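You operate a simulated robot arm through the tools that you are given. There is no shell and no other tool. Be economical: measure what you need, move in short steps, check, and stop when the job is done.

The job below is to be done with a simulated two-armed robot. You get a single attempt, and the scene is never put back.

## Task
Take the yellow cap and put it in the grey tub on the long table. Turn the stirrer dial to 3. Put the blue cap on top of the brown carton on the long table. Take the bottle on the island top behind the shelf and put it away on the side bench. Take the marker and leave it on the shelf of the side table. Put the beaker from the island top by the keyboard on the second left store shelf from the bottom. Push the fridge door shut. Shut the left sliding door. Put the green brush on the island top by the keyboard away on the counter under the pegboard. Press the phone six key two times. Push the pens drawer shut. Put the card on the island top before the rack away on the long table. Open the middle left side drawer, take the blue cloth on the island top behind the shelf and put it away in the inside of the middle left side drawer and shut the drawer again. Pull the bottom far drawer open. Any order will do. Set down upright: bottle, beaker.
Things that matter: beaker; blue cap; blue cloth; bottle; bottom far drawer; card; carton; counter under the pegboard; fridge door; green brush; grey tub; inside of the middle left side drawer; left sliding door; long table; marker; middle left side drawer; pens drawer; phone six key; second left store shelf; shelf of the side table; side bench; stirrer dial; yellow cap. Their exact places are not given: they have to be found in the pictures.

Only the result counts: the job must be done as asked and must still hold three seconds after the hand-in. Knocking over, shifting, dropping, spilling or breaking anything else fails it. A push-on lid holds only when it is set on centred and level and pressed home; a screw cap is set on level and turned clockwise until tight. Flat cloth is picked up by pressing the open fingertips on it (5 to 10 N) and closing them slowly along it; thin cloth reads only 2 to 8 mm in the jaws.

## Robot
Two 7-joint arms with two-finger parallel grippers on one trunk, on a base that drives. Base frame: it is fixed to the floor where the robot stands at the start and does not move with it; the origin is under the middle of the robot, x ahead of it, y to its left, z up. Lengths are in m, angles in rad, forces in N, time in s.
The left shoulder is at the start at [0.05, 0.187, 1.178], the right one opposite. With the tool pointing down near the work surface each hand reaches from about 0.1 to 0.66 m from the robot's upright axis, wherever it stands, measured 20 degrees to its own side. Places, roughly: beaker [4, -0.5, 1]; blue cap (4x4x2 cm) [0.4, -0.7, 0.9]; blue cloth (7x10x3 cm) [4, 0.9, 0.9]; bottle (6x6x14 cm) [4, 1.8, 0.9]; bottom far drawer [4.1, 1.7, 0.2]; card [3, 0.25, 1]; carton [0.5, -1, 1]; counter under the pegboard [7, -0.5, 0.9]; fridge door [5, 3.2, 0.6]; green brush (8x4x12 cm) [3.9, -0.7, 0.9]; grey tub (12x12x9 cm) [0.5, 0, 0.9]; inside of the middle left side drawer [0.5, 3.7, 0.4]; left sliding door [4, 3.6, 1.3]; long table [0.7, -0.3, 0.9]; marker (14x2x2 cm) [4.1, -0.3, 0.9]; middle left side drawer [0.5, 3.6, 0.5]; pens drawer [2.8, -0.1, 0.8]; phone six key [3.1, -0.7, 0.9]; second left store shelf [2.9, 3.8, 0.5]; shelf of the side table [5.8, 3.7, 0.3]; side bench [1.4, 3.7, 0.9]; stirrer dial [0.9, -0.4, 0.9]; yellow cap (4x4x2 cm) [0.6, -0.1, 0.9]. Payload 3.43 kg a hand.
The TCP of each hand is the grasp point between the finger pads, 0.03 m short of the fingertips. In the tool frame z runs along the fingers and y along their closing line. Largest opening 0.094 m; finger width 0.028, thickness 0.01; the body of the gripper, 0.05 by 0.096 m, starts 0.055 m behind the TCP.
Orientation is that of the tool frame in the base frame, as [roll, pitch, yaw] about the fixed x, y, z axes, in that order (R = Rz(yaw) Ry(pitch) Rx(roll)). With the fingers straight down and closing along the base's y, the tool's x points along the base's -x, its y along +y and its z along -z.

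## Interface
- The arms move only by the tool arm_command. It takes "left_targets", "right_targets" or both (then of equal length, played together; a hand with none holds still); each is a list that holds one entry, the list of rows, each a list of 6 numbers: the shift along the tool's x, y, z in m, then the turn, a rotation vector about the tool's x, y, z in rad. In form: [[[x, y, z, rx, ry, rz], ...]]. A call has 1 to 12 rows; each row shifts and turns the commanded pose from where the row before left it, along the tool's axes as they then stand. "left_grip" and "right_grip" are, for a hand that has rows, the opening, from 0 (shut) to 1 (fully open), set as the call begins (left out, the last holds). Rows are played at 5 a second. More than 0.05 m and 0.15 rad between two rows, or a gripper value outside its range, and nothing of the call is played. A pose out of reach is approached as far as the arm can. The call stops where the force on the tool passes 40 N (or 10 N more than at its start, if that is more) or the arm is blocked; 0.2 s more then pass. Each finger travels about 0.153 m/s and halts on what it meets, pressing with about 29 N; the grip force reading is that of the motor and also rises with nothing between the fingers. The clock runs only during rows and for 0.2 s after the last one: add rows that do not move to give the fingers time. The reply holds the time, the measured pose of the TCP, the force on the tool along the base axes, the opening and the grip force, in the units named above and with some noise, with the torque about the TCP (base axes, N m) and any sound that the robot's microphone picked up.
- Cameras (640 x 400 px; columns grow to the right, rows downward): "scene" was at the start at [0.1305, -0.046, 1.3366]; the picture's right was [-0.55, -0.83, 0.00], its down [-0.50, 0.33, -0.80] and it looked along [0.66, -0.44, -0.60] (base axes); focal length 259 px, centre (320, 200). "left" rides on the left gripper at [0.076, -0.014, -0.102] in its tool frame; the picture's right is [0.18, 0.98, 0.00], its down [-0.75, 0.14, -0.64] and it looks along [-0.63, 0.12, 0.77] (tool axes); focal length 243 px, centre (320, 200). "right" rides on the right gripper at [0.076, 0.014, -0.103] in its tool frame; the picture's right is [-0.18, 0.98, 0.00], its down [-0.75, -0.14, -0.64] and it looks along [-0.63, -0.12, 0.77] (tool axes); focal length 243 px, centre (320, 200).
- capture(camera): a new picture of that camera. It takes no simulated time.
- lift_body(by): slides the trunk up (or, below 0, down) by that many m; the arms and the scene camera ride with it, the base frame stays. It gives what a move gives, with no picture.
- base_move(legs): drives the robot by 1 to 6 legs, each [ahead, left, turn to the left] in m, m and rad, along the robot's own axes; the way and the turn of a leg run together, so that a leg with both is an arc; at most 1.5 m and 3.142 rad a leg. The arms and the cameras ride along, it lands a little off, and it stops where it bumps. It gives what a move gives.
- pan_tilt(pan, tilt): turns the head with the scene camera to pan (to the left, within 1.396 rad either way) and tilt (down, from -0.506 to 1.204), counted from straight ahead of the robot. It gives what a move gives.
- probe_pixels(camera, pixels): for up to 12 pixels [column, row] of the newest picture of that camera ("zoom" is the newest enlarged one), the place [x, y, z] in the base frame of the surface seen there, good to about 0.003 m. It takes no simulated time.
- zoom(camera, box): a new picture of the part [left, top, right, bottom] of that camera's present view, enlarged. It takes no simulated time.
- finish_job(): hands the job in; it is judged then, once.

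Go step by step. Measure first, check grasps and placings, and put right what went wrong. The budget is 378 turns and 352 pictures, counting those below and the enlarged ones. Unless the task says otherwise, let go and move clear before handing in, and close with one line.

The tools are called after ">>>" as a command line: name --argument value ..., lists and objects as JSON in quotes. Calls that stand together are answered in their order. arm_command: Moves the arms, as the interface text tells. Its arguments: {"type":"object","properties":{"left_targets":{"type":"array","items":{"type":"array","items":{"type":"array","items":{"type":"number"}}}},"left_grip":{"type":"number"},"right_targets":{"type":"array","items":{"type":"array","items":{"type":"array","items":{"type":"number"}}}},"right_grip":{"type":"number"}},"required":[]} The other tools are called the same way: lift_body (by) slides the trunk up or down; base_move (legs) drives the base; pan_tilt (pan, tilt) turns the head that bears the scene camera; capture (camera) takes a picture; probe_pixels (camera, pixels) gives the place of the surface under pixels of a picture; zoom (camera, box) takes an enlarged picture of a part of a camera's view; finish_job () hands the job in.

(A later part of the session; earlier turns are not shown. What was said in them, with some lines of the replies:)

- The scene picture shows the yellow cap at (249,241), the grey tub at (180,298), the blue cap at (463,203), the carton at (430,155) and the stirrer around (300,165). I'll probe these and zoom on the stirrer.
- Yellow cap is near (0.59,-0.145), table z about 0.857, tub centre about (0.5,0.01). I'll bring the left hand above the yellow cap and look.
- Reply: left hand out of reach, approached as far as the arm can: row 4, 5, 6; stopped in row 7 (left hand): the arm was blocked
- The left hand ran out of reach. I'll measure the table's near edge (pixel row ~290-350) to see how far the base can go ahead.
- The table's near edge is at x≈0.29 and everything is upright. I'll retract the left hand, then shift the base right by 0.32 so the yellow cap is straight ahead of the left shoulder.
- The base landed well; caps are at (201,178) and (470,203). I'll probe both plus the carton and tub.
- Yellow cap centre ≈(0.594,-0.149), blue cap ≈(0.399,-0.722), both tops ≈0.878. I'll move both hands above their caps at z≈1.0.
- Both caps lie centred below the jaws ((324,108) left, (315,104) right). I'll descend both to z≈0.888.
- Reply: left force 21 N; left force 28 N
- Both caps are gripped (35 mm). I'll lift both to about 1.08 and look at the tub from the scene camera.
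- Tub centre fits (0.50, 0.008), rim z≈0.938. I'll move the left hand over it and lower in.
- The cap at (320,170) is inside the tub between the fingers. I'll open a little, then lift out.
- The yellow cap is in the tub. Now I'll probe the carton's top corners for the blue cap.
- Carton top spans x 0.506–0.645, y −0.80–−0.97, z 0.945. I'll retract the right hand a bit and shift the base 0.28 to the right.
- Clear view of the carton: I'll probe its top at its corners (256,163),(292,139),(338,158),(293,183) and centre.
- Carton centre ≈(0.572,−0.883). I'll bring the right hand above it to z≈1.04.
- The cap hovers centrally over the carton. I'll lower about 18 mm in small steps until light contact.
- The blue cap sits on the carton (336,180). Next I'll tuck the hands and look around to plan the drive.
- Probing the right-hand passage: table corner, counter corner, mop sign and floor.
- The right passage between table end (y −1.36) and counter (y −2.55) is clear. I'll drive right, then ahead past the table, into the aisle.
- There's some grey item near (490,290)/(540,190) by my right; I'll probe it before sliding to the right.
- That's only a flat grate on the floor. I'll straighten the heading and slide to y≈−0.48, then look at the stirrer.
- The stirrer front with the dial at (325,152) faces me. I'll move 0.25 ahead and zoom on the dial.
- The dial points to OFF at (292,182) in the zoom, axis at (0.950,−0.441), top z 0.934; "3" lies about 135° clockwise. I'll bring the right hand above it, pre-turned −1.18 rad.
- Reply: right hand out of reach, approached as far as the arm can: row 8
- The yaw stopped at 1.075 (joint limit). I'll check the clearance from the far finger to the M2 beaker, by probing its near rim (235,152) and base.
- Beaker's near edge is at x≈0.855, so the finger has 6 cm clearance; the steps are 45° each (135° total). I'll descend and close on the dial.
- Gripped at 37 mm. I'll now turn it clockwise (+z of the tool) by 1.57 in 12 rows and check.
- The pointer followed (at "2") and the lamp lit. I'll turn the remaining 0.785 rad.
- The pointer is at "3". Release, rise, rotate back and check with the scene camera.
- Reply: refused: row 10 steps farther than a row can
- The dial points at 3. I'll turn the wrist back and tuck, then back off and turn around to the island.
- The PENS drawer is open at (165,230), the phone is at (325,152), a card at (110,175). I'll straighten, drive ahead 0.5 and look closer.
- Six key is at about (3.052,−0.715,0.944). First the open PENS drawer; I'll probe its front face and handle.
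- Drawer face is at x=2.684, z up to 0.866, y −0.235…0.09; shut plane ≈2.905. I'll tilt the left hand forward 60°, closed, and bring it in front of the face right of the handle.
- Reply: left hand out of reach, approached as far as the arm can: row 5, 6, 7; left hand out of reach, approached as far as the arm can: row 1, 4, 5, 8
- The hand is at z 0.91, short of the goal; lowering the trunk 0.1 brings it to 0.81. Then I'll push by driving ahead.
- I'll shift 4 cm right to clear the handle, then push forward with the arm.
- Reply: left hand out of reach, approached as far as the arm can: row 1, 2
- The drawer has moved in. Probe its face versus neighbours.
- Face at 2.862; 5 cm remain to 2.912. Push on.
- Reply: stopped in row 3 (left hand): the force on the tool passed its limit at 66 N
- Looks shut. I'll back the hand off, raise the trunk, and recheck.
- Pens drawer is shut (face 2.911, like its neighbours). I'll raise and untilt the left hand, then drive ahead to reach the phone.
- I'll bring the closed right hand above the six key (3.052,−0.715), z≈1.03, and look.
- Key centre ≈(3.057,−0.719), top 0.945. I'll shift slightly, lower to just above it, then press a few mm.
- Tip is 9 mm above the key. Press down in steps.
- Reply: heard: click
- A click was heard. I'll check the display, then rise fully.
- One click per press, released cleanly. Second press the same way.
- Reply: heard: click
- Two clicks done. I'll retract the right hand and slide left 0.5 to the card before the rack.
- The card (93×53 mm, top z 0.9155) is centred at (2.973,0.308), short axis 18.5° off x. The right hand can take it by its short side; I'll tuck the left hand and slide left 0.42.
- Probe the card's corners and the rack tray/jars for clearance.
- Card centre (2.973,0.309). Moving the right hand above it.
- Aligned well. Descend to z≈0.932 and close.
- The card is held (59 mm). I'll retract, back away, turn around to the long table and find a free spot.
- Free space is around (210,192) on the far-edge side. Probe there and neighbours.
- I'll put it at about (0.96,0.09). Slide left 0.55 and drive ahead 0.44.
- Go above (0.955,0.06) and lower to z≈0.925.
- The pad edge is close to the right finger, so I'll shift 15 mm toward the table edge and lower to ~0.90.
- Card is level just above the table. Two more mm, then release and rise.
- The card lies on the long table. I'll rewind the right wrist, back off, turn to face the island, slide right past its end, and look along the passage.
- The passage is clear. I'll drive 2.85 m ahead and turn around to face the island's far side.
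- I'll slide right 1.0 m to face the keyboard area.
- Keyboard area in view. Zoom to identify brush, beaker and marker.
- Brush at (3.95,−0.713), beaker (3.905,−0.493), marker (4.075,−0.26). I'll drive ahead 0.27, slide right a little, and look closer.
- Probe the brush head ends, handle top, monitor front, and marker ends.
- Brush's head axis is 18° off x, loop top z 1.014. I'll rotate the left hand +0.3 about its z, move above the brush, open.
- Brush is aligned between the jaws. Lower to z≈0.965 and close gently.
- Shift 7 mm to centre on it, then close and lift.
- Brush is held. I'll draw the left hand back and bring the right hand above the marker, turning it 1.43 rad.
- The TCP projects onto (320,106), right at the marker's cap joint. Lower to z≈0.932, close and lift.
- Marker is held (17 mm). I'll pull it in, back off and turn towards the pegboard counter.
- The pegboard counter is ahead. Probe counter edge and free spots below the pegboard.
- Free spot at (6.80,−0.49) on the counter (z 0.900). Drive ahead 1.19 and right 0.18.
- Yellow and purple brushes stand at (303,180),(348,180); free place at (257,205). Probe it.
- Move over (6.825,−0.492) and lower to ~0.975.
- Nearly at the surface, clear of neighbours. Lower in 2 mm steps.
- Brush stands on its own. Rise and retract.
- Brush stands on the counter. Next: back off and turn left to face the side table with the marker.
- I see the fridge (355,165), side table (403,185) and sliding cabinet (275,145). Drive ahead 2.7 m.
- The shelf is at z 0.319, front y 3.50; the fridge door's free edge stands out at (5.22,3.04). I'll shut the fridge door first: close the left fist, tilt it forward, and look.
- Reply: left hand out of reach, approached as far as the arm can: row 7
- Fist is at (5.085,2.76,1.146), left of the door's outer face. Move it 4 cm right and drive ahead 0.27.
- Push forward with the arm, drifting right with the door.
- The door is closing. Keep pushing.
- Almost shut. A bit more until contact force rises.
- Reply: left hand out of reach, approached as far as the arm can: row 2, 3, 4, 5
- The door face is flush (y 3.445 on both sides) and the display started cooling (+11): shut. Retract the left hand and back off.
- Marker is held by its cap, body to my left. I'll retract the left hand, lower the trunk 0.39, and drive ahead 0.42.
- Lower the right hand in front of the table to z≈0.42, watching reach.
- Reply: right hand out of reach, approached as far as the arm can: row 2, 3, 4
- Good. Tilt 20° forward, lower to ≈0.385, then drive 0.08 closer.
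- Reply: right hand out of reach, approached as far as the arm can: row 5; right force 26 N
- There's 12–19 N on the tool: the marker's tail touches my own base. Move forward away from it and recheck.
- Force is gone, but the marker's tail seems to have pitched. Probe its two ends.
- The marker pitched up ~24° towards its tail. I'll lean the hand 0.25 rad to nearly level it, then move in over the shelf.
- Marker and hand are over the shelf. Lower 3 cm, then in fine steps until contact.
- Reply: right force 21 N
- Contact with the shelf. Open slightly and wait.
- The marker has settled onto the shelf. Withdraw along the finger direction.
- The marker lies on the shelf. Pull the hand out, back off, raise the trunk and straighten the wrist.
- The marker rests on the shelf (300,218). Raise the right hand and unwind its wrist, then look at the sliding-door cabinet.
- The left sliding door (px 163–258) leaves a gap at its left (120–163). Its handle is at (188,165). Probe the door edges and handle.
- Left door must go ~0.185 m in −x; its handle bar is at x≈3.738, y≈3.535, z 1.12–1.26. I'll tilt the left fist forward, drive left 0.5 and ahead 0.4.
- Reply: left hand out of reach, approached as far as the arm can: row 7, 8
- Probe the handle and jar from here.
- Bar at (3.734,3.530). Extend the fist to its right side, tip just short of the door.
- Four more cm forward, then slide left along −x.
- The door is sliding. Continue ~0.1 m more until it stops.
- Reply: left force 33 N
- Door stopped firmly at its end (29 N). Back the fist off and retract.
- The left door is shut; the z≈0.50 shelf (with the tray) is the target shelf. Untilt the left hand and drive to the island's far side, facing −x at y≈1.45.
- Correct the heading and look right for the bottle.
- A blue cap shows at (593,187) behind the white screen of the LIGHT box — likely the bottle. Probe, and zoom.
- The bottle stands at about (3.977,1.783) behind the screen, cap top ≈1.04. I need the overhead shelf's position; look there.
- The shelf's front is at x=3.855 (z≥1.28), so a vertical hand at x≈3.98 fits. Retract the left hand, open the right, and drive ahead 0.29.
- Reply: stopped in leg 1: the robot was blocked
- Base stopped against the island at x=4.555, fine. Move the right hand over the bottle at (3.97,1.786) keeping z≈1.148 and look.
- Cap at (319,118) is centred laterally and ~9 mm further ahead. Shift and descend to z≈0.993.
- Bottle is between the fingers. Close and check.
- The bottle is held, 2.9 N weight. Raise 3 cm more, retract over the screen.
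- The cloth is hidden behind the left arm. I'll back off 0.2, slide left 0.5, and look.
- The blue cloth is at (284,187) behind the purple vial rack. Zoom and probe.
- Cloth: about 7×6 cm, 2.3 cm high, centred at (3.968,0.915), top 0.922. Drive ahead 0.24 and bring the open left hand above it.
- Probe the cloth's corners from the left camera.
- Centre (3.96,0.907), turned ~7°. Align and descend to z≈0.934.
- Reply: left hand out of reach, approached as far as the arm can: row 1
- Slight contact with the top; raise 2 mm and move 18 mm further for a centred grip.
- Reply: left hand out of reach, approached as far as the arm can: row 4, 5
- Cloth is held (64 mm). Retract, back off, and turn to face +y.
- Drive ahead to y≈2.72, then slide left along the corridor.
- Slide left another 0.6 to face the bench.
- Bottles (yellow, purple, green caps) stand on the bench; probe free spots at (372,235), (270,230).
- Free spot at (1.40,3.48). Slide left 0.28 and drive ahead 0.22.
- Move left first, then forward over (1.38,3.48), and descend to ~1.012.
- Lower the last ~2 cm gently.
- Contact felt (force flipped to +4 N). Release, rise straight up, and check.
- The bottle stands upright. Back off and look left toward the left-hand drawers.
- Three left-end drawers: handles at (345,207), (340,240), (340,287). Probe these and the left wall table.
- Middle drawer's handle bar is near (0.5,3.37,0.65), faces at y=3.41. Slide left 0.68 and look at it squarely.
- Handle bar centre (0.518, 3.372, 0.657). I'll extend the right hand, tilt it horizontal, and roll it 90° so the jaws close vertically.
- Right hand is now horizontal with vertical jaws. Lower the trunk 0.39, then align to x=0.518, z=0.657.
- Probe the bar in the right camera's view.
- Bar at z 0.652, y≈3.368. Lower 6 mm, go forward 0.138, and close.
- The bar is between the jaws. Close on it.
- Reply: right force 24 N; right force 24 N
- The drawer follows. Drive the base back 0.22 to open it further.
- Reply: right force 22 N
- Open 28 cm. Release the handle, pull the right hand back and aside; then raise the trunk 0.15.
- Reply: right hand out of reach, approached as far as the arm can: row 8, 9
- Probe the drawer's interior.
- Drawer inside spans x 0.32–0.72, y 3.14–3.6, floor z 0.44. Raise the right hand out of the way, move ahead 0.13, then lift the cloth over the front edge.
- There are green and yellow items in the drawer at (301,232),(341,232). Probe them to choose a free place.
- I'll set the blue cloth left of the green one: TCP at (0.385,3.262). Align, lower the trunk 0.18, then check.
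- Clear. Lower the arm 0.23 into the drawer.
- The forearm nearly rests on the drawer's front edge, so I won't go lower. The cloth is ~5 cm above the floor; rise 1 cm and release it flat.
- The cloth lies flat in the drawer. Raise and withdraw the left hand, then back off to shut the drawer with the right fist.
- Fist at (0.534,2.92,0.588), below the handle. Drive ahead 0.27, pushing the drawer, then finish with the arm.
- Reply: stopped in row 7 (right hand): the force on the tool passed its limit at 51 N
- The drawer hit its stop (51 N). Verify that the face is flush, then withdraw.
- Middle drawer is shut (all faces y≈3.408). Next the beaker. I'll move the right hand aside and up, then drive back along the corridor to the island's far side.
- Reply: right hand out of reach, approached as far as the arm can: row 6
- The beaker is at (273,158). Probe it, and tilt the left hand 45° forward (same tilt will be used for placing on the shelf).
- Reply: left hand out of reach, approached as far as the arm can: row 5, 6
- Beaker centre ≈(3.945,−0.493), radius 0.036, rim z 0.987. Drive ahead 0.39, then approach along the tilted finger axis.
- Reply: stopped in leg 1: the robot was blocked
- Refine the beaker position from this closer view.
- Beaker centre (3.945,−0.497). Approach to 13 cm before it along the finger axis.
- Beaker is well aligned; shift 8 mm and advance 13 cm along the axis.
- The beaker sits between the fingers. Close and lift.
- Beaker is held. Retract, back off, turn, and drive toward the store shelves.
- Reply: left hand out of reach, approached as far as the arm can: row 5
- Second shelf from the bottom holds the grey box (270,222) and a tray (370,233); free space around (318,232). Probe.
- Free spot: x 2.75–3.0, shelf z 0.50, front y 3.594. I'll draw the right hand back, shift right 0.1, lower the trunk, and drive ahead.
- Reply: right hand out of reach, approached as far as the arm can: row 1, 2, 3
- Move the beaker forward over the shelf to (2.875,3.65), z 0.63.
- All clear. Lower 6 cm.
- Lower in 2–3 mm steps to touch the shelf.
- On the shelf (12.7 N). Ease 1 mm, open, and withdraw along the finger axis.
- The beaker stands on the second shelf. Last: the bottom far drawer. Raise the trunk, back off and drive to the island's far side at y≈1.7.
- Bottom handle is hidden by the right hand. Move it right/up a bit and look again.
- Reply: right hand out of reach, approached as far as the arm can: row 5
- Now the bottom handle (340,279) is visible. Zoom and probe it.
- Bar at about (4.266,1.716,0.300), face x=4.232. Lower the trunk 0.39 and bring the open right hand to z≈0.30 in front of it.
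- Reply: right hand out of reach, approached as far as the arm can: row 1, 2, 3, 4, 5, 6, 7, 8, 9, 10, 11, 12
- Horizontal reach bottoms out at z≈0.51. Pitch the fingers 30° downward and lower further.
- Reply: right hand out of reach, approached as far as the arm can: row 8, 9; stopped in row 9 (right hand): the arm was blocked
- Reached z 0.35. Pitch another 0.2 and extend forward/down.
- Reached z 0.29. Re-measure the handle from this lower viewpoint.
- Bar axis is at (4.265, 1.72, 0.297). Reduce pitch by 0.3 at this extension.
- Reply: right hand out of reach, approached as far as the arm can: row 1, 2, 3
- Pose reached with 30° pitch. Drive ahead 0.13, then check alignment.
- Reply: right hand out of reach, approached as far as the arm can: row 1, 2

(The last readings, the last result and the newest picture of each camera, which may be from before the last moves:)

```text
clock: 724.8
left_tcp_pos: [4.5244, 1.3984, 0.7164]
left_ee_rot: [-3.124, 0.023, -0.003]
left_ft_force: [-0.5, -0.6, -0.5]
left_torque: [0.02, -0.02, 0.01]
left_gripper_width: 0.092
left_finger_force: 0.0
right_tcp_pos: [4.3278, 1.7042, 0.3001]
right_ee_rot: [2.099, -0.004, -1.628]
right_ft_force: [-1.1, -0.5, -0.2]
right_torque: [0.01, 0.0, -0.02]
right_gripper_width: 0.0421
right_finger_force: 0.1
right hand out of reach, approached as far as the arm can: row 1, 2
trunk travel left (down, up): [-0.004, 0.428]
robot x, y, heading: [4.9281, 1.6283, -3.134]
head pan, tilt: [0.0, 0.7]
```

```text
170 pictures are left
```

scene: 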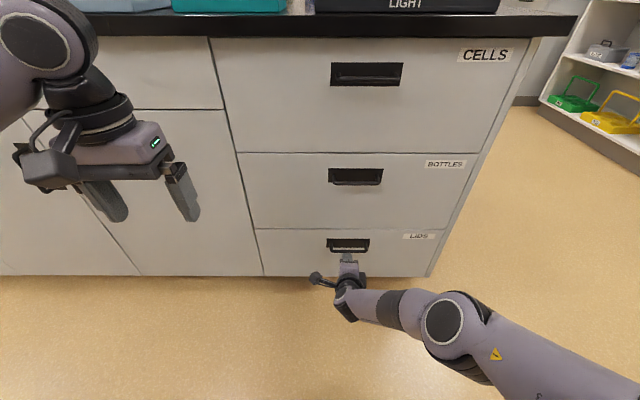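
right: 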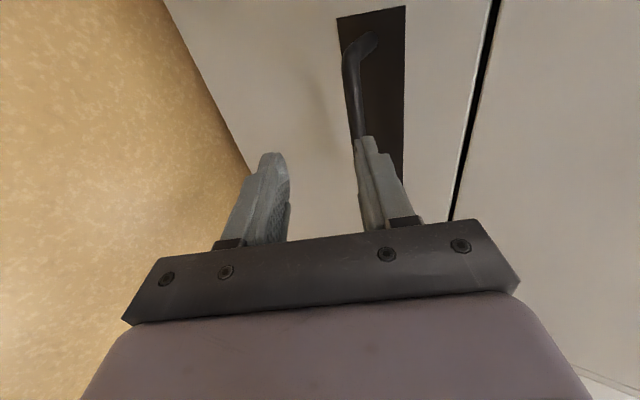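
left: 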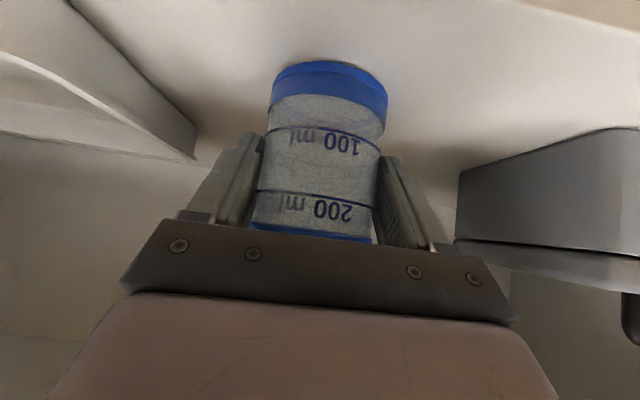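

The bar must sit between the fingers: shift +29 mm along the closing axis, then advance 38 mm.

>>> arm_command --right_targets '[[[0, 0.0145, 0, 0, 0, 0], [0, 0.0145, 0, 0, 0, 0], [0, 0, 0.019, 0, 0, 0], [0, 0, 0.019, 0, 0, 0], [0, 0, 0, 0, 0, 0]]]'

>>> capture --camera "right"

>>> zoom --camera "scene" --box '[300, 220, 400, 300]'

```text
clock: 726.0
left_tcp_pos: [4.524, 1.3981, 0.7166]
left_ee_rot: [-3.122, 0.024, -0.004]
left_ft_force: [0.1, 0.3, 0.3]
left_torque: [-0.01, -0.01, -0.02]
left_gripper_width: 0.0919
left_finger_force: 0.1
right_tcp_pos: [4.2954, 1.7055, 0.3226]
right_ee_rot: [2.093, -0.008, -1.624]
right_ft_force: [0.8, 0.0, -0.8]
right_torque: [-0.03, -0.04, 0.0]
right_gripper_width: 0.0423
right_finger_force: 0.0
right hand out of reach, approached as far as the arm can: row 3, 4
trunk travel left (down, up): [-0.004, 0.428]
robot x, y, heading: [4.9247, 1.6251, -3.134]
head pan, tilt: [0.0, 0.7]
```

```text
169 pictures are left
```

right: 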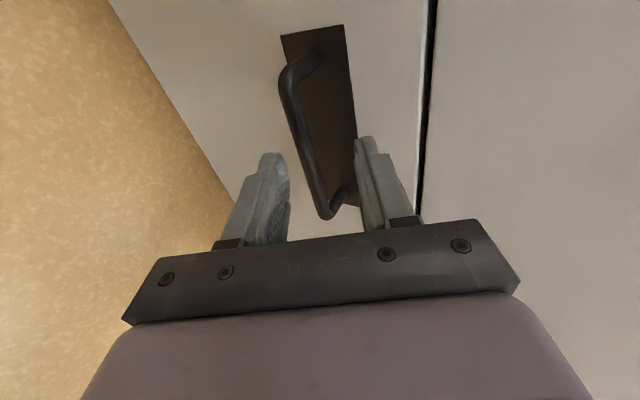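

```text
5.00 times, centred on (350, 260) of scene
```

zoom: 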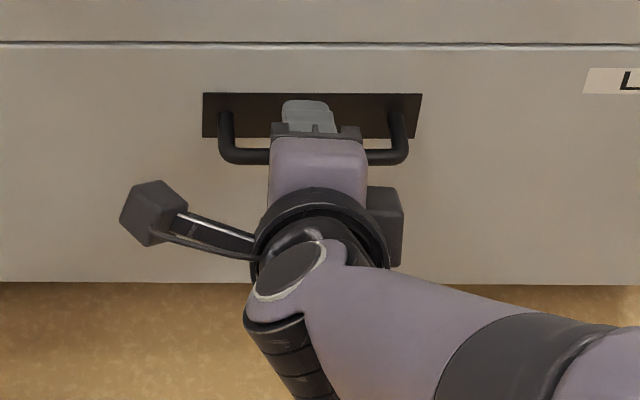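

The bar is 9 mm beyond the tips. Lower the hand 1 cm along the closing axis and drive ahead ~2.2 cm.

>>> arm_command --right_targets '[[[0, -0.005, 0, 0, 0, 0], [0, -0.005, 0, 0, 0, 0], [0, 0, 0, 0, 0, 0]]]'

>>> base_move --legs '[[0.022, 0, 0]]'

>>> capture --camera "right"

```text
clock: 726.8
left_tcp_pos: [4.5239, 1.3983, 0.7177]
left_ee_rot: [-3.124, 0.024, -0.003]
left_ft_force: [-0.8, -0.1, 0.1]
left_torque: [0.01, 0.01, 0.01]
left_gripper_width: 0.0919
left_finger_force: 0.1
right_tcp_pos: [4.2944, 1.7171, 0.3204]
right_ee_rot: [2.08, 0.001, -1.634]
right_ft_force: [-0.3, 0.2, 0.2]
right_torque: [0.0, 0.01, 0.01]
right_gripper_width: 0.042
right_finger_force: 0.1
trunk travel left (down, up): [-0.004, 0.428]
robot x, y, heading: [4.9255, 1.6254, -3.132]
head pan, tilt: [0.0, 0.7]
```

```text
clock: 727.8
left_tcp_pos: [4.5031, 1.3984, 0.7178]
left_ee_rot: [-3.125, 0.023, -0.004]
left_ft_force: [-0.4, 0.7, 0.1]
left_torque: [0.0, 0.01, 0.01]
left_gripper_width: 0.092
left_finger_force: 0.0
right_tcp_pos: [4.2744, 1.7185, 0.3173]
right_ee_rot: [2.084, 0.004, -1.632]
right_ft_force: [8.9, -2.4, 6.7]
right_torque: [0.0, 0.4, 0.16]
right_gripper_width: 0.0434
right_finger_force: 0.9
trunk travel left (down, up): [-0.004, 0.428]
robot x, y, heading: [4.9045, 1.6246, -3.134]
head pan, tilt: [0.0, 0.7]
stopped in leg 1: the force on the tool passed its limit at 54 N (the readings are from after the stop); the commanded pose is now the measured one
```

```text
167 pictures are left
```

right: 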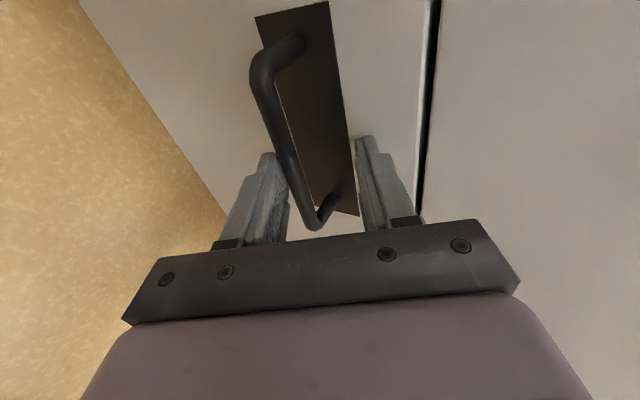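

The bar is now between the fingers (about 18 mm past the TCP). Close.

>>> arm_command --right_targets '[[[0, 0, 0, 0, 0, 0], [0, 0, 0, 0, 0, 0], [0, 0, 0, 0, 0, 0]]]' --right_grip 0

>>> capture --camera "right"

```text
clock: 728.5
left_tcp_pos: [4.5017, 1.3991, 0.7156]
left_ee_rot: [-3.124, 0.023, -0.005]
left_ft_force: [0.4, 0.2, 0.1]
left_torque: [0.02, 0.03, -0.02]
left_gripper_width: 0.092
left_finger_force: 0.1
right_tcp_pos: [4.2836, 1.7173, 0.3054]
right_ee_rot: [2.115, 0.007, -1.622]
right_ft_force: [-1.2, -2.3, -13.1]
right_torque: [1.27, -0.2, 0.46]
right_gripper_width: 0.0109
right_finger_force: 44.8
trunk travel left (down, up): [-0.004, 0.428]
robot x, y, heading: [4.9062, 1.6281, -3.139]
head pan, tilt: [0.0, 0.7]
stopped in row 3 (right hand): the force on the tool passed its limit at 40 N (the readings are from after the stop); the commanded pose is now the measured one
```

```text
166 pictures are left
```

right: 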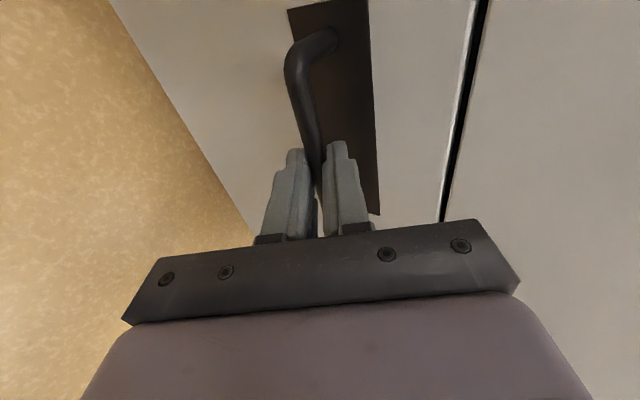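

Gripped at 11 mm on the bar. Pull by driving the base back in two steps.

>>> base_move --legs '[[-0.12, 0, 0]]'

>>> capture --camera "scene"

```text
clock: 729.7
left_tcp_pos: [4.616, 1.4001, 0.7166]
left_ee_rot: [-3.123, 0.022, -0.007]
left_ft_force: [0.0, -0.3, -0.1]
left_torque: [-0.02, -0.06, 0.02]
left_gripper_width: 0.0924
left_finger_force: 0.0
right_tcp_pos: [4.3986, 1.7165, 0.3045]
right_ee_rot: [2.117, 0.003, -1.627]
right_ft_force: [0.4, -13.3, -18.5]
right_torque: [1.11, -0.26, 0.6]
right_gripper_width: 0.0111
right_finger_force: 44.5
trunk travel left (down, up): [-0.004, 0.428]
robot x, y, heading: [5.0218, 1.6273, -3.134]
head pan, tilt: [0.0, 0.7]
```

```text
165 pictures are left
```

scene: 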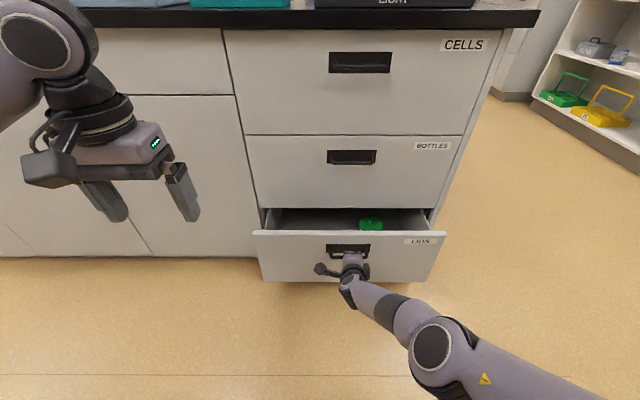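

The drawer follows (12 cm). Pull 0.2 further.

>>> base_move --legs '[[-0.2, 0, 0]]'

>>> capture --camera "scene"

```text
clock: 731.3
left_tcp_pos: [4.8156, 1.4012, 0.7167]
left_ee_rot: [-3.124, 0.024, -0.008]
left_ft_force: [-0.3, 0.2, -0.8]
left_torque: [0.05, 0.02, 0.0]
left_gripper_width: 0.0921
left_finger_force: 0.0
right_tcp_pos: [4.5982, 1.7166, 0.3055]
right_ee_rot: [2.117, -0.001, -1.621]
right_ft_force: [-1.5, -18.3, -7.7]
right_torque: [0.95, -0.09, 0.82]
right_gripper_width: 0.011
right_finger_force: 44.4
trunk travel left (down, up): [-0.004, 0.428]
robot x, y, heading: [5.2201, 1.6283, -3.144]
head pan, tilt: [0.0, 0.7]
```

```text
164 pictures are left
```

scene: 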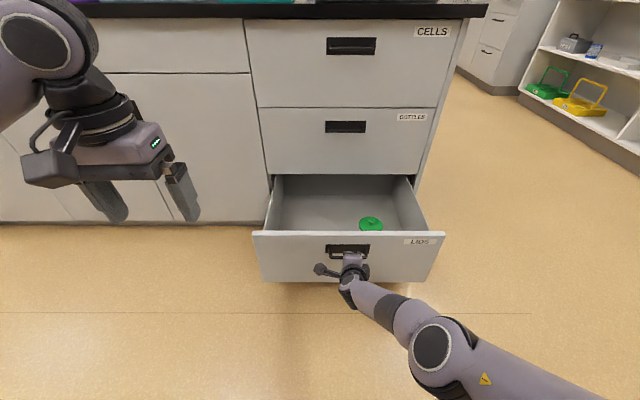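

Open 31 cm. One more small pull to find the end stop.

>>> base_move --legs '[[-0.08, 0, 0]]'

>>> capture --camera "scene"

```text
clock: 732.4
left_tcp_pos: [4.8965, 1.3993, 0.7169]
left_ee_rot: [-3.124, 0.023, -0.005]
left_ft_force: [-0.6, -0.2, -0.7]
left_torque: [0.0, 0.03, -0.02]
left_gripper_width: 0.0918
left_finger_force: 0.1
right_tcp_pos: [4.6793, 1.7186, 0.3057]
right_ee_rot: [2.115, 0.001, -1.619]
right_ft_force: [1.4, 1.6, -2.2]
right_torque: [0.62, -0.11, 1.4]
right_gripper_width: 0.0109
right_finger_force: 44.6
trunk travel left (down, up): [-0.004, 0.428]
robot x, y, heading: [5.2993, 1.6314, -3.134]
head pan, tilt: [0.0, 0.7]
```

```text
163 pictures are left
```

scene: 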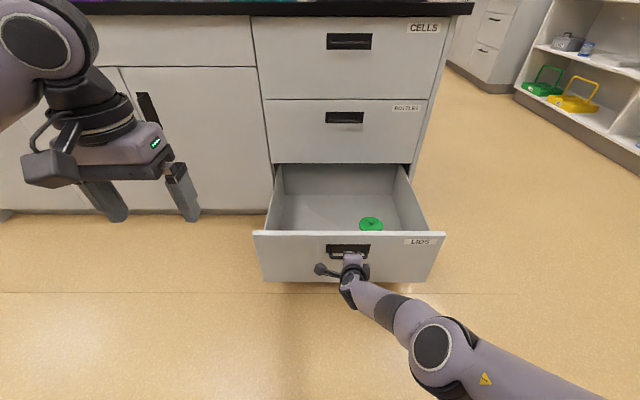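

Well open (~40 cm). Release the handle and withdraw.

>>> arm_command --right_targets '[[[0, 0, 0, 0, 0, 0], [0, 0, 0, 0, 0, 0], [0, 0, 0, 0, 0, 0]]]' --right_grip 0.5

>>> base_move --legs '[[-0.3, 0, 0]]'

>>> lift_body --by 0.39

>>> capture --camera "scene"

```text
clock: 733.2
left_tcp_pos: [4.8965, 1.4003, 0.7182]
left_ee_rot: [-3.124, 0.024, -0.007]
left_ft_force: [0.0, 0.7, 0.0]
left_torque: [-0.01, -0.03, -0.01]
left_gripper_width: 0.092
left_finger_force: 0.0
right_tcp_pos: [4.6773, 1.7172, 0.3053]
right_ee_rot: [2.115, 0.002, -1.621]
right_ft_force: [0.3, -0.6, 0.3]
right_torque: [-0.01, -0.01, 0.05]
right_gripper_width: 0.0473
right_finger_force: 0.0
trunk travel left (down, up): [-0.004, 0.428]
robot x, y, heading: [5.2993, 1.6305, -3.141]
head pan, tilt: [0.0, 0.7]
```

```text
clock: 735.2
left_tcp_pos: [5.1938, 1.4024, 0.7172]
left_ee_rot: [-3.125, 0.025, -0.011]
left_ft_force: [0.2, -0.5, 0.0]
left_torque: [0.01, 0.0, 0.01]
left_gripper_width: 0.0921
left_finger_force: 0.1
right_tcp_pos: [4.9781, 1.7218, 0.306]
right_ee_rot: [2.116, 0.003, -1.624]
right_ft_force: [0.9, 0.3, -0.8]
right_torque: [0.02, 0.02, -0.01]
right_gripper_width: 0.0469
right_finger_force: 0.0
trunk travel left (down, up): [-0.004, 0.428]
robot x, y, heading: [5.6016, 1.6329, -3.138]
head pan, tilt: [0.0, 0.7]
```

```text
clock: 739.0
left_tcp_pos: [5.1947, 1.4026, 1.1056]
left_ee_rot: [-3.122, 0.025, -0.01]
left_ft_force: [0.0, -1.0, -0.5]
left_torque: [-0.01, 0.03, -0.03]
left_gripper_width: 0.0919
left_finger_force: 0.2
right_tcp_pos: [4.9775, 1.7214, 0.6946]
right_ee_rot: [2.116, 0.002, -1.624]
right_ft_force: [-0.1, -0.1, 0.1]
right_torque: [0.04, 0.0, 0.0]
right_gripper_width: 0.0471
right_finger_force: 0.0
trunk travel left (down, up): [-0.394, 0.038]
robot x, y, heading: [5.6, 1.6286, -3.146]
head pan, tilt: [0.0, 0.7]
```

```text
162 pictures are left
```

scene: 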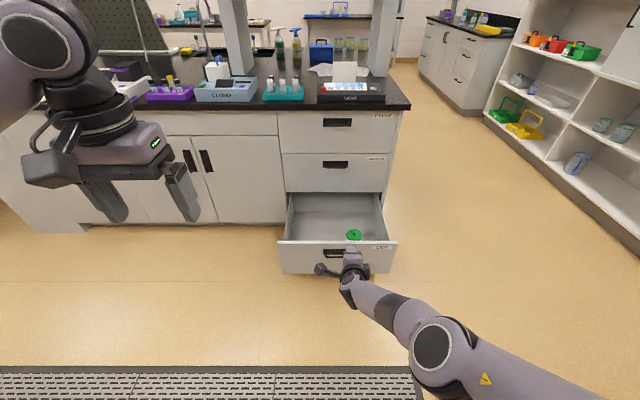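

The drawer stays open and I'm clear. One last look at the fridge, side table and sliding door.

>>> pan_tilt --pan -1.35 --tilt 0.35

>>> capture --camera "scene"

```text
clock: 740.5
left_tcp_pos: [5.1946, 1.4014, 1.107]
left_ee_rot: [-3.125, 0.025, -0.011]
left_ft_force: [0.8, -0.2, -0.9]
left_torque: [0.02, 0.0, -0.01]
left_gripper_width: 0.0921
left_finger_force: 0.1
right_tcp_pos: [4.9766, 1.7208, 0.6954]
right_ee_rot: [2.114, 0.003, -1.623]
right_ft_force: [-0.7, -0.2, 0.5]
right_torque: [-0.02, -0.02, 0.01]
right_gripper_width: 0.047
right_finger_force: 0.0
trunk travel left (down, up): [-0.394, 0.038]
robot x, y, heading: [5.5969, 1.6331, -3.145]
head pan, tilt: [-1.349, 0.351]
```

```text
161 pictures are left
```

scene: 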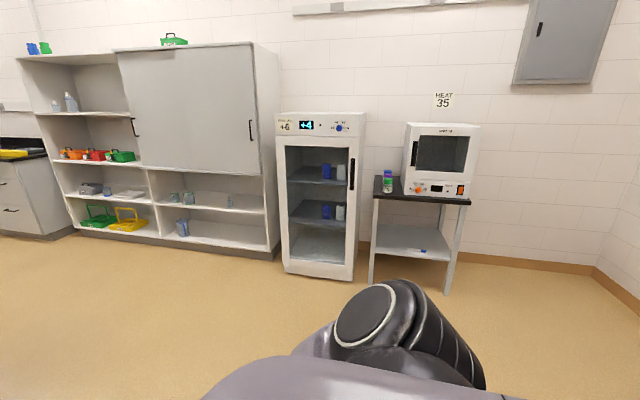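

The fridge and the left sliding door are shut, the marker is on the side table's shelf at (424,252), and the beaker is on its shelf. I'm handing in.

>>> finish_job

```text
The job is handed in.
```

I did all fourteen parts of the job and handed it in, with both hands empty and clear. The one part I couldn't confirm by sight is the phone: the six key clicked on each of its two presses, but the display kept showing IDLE.
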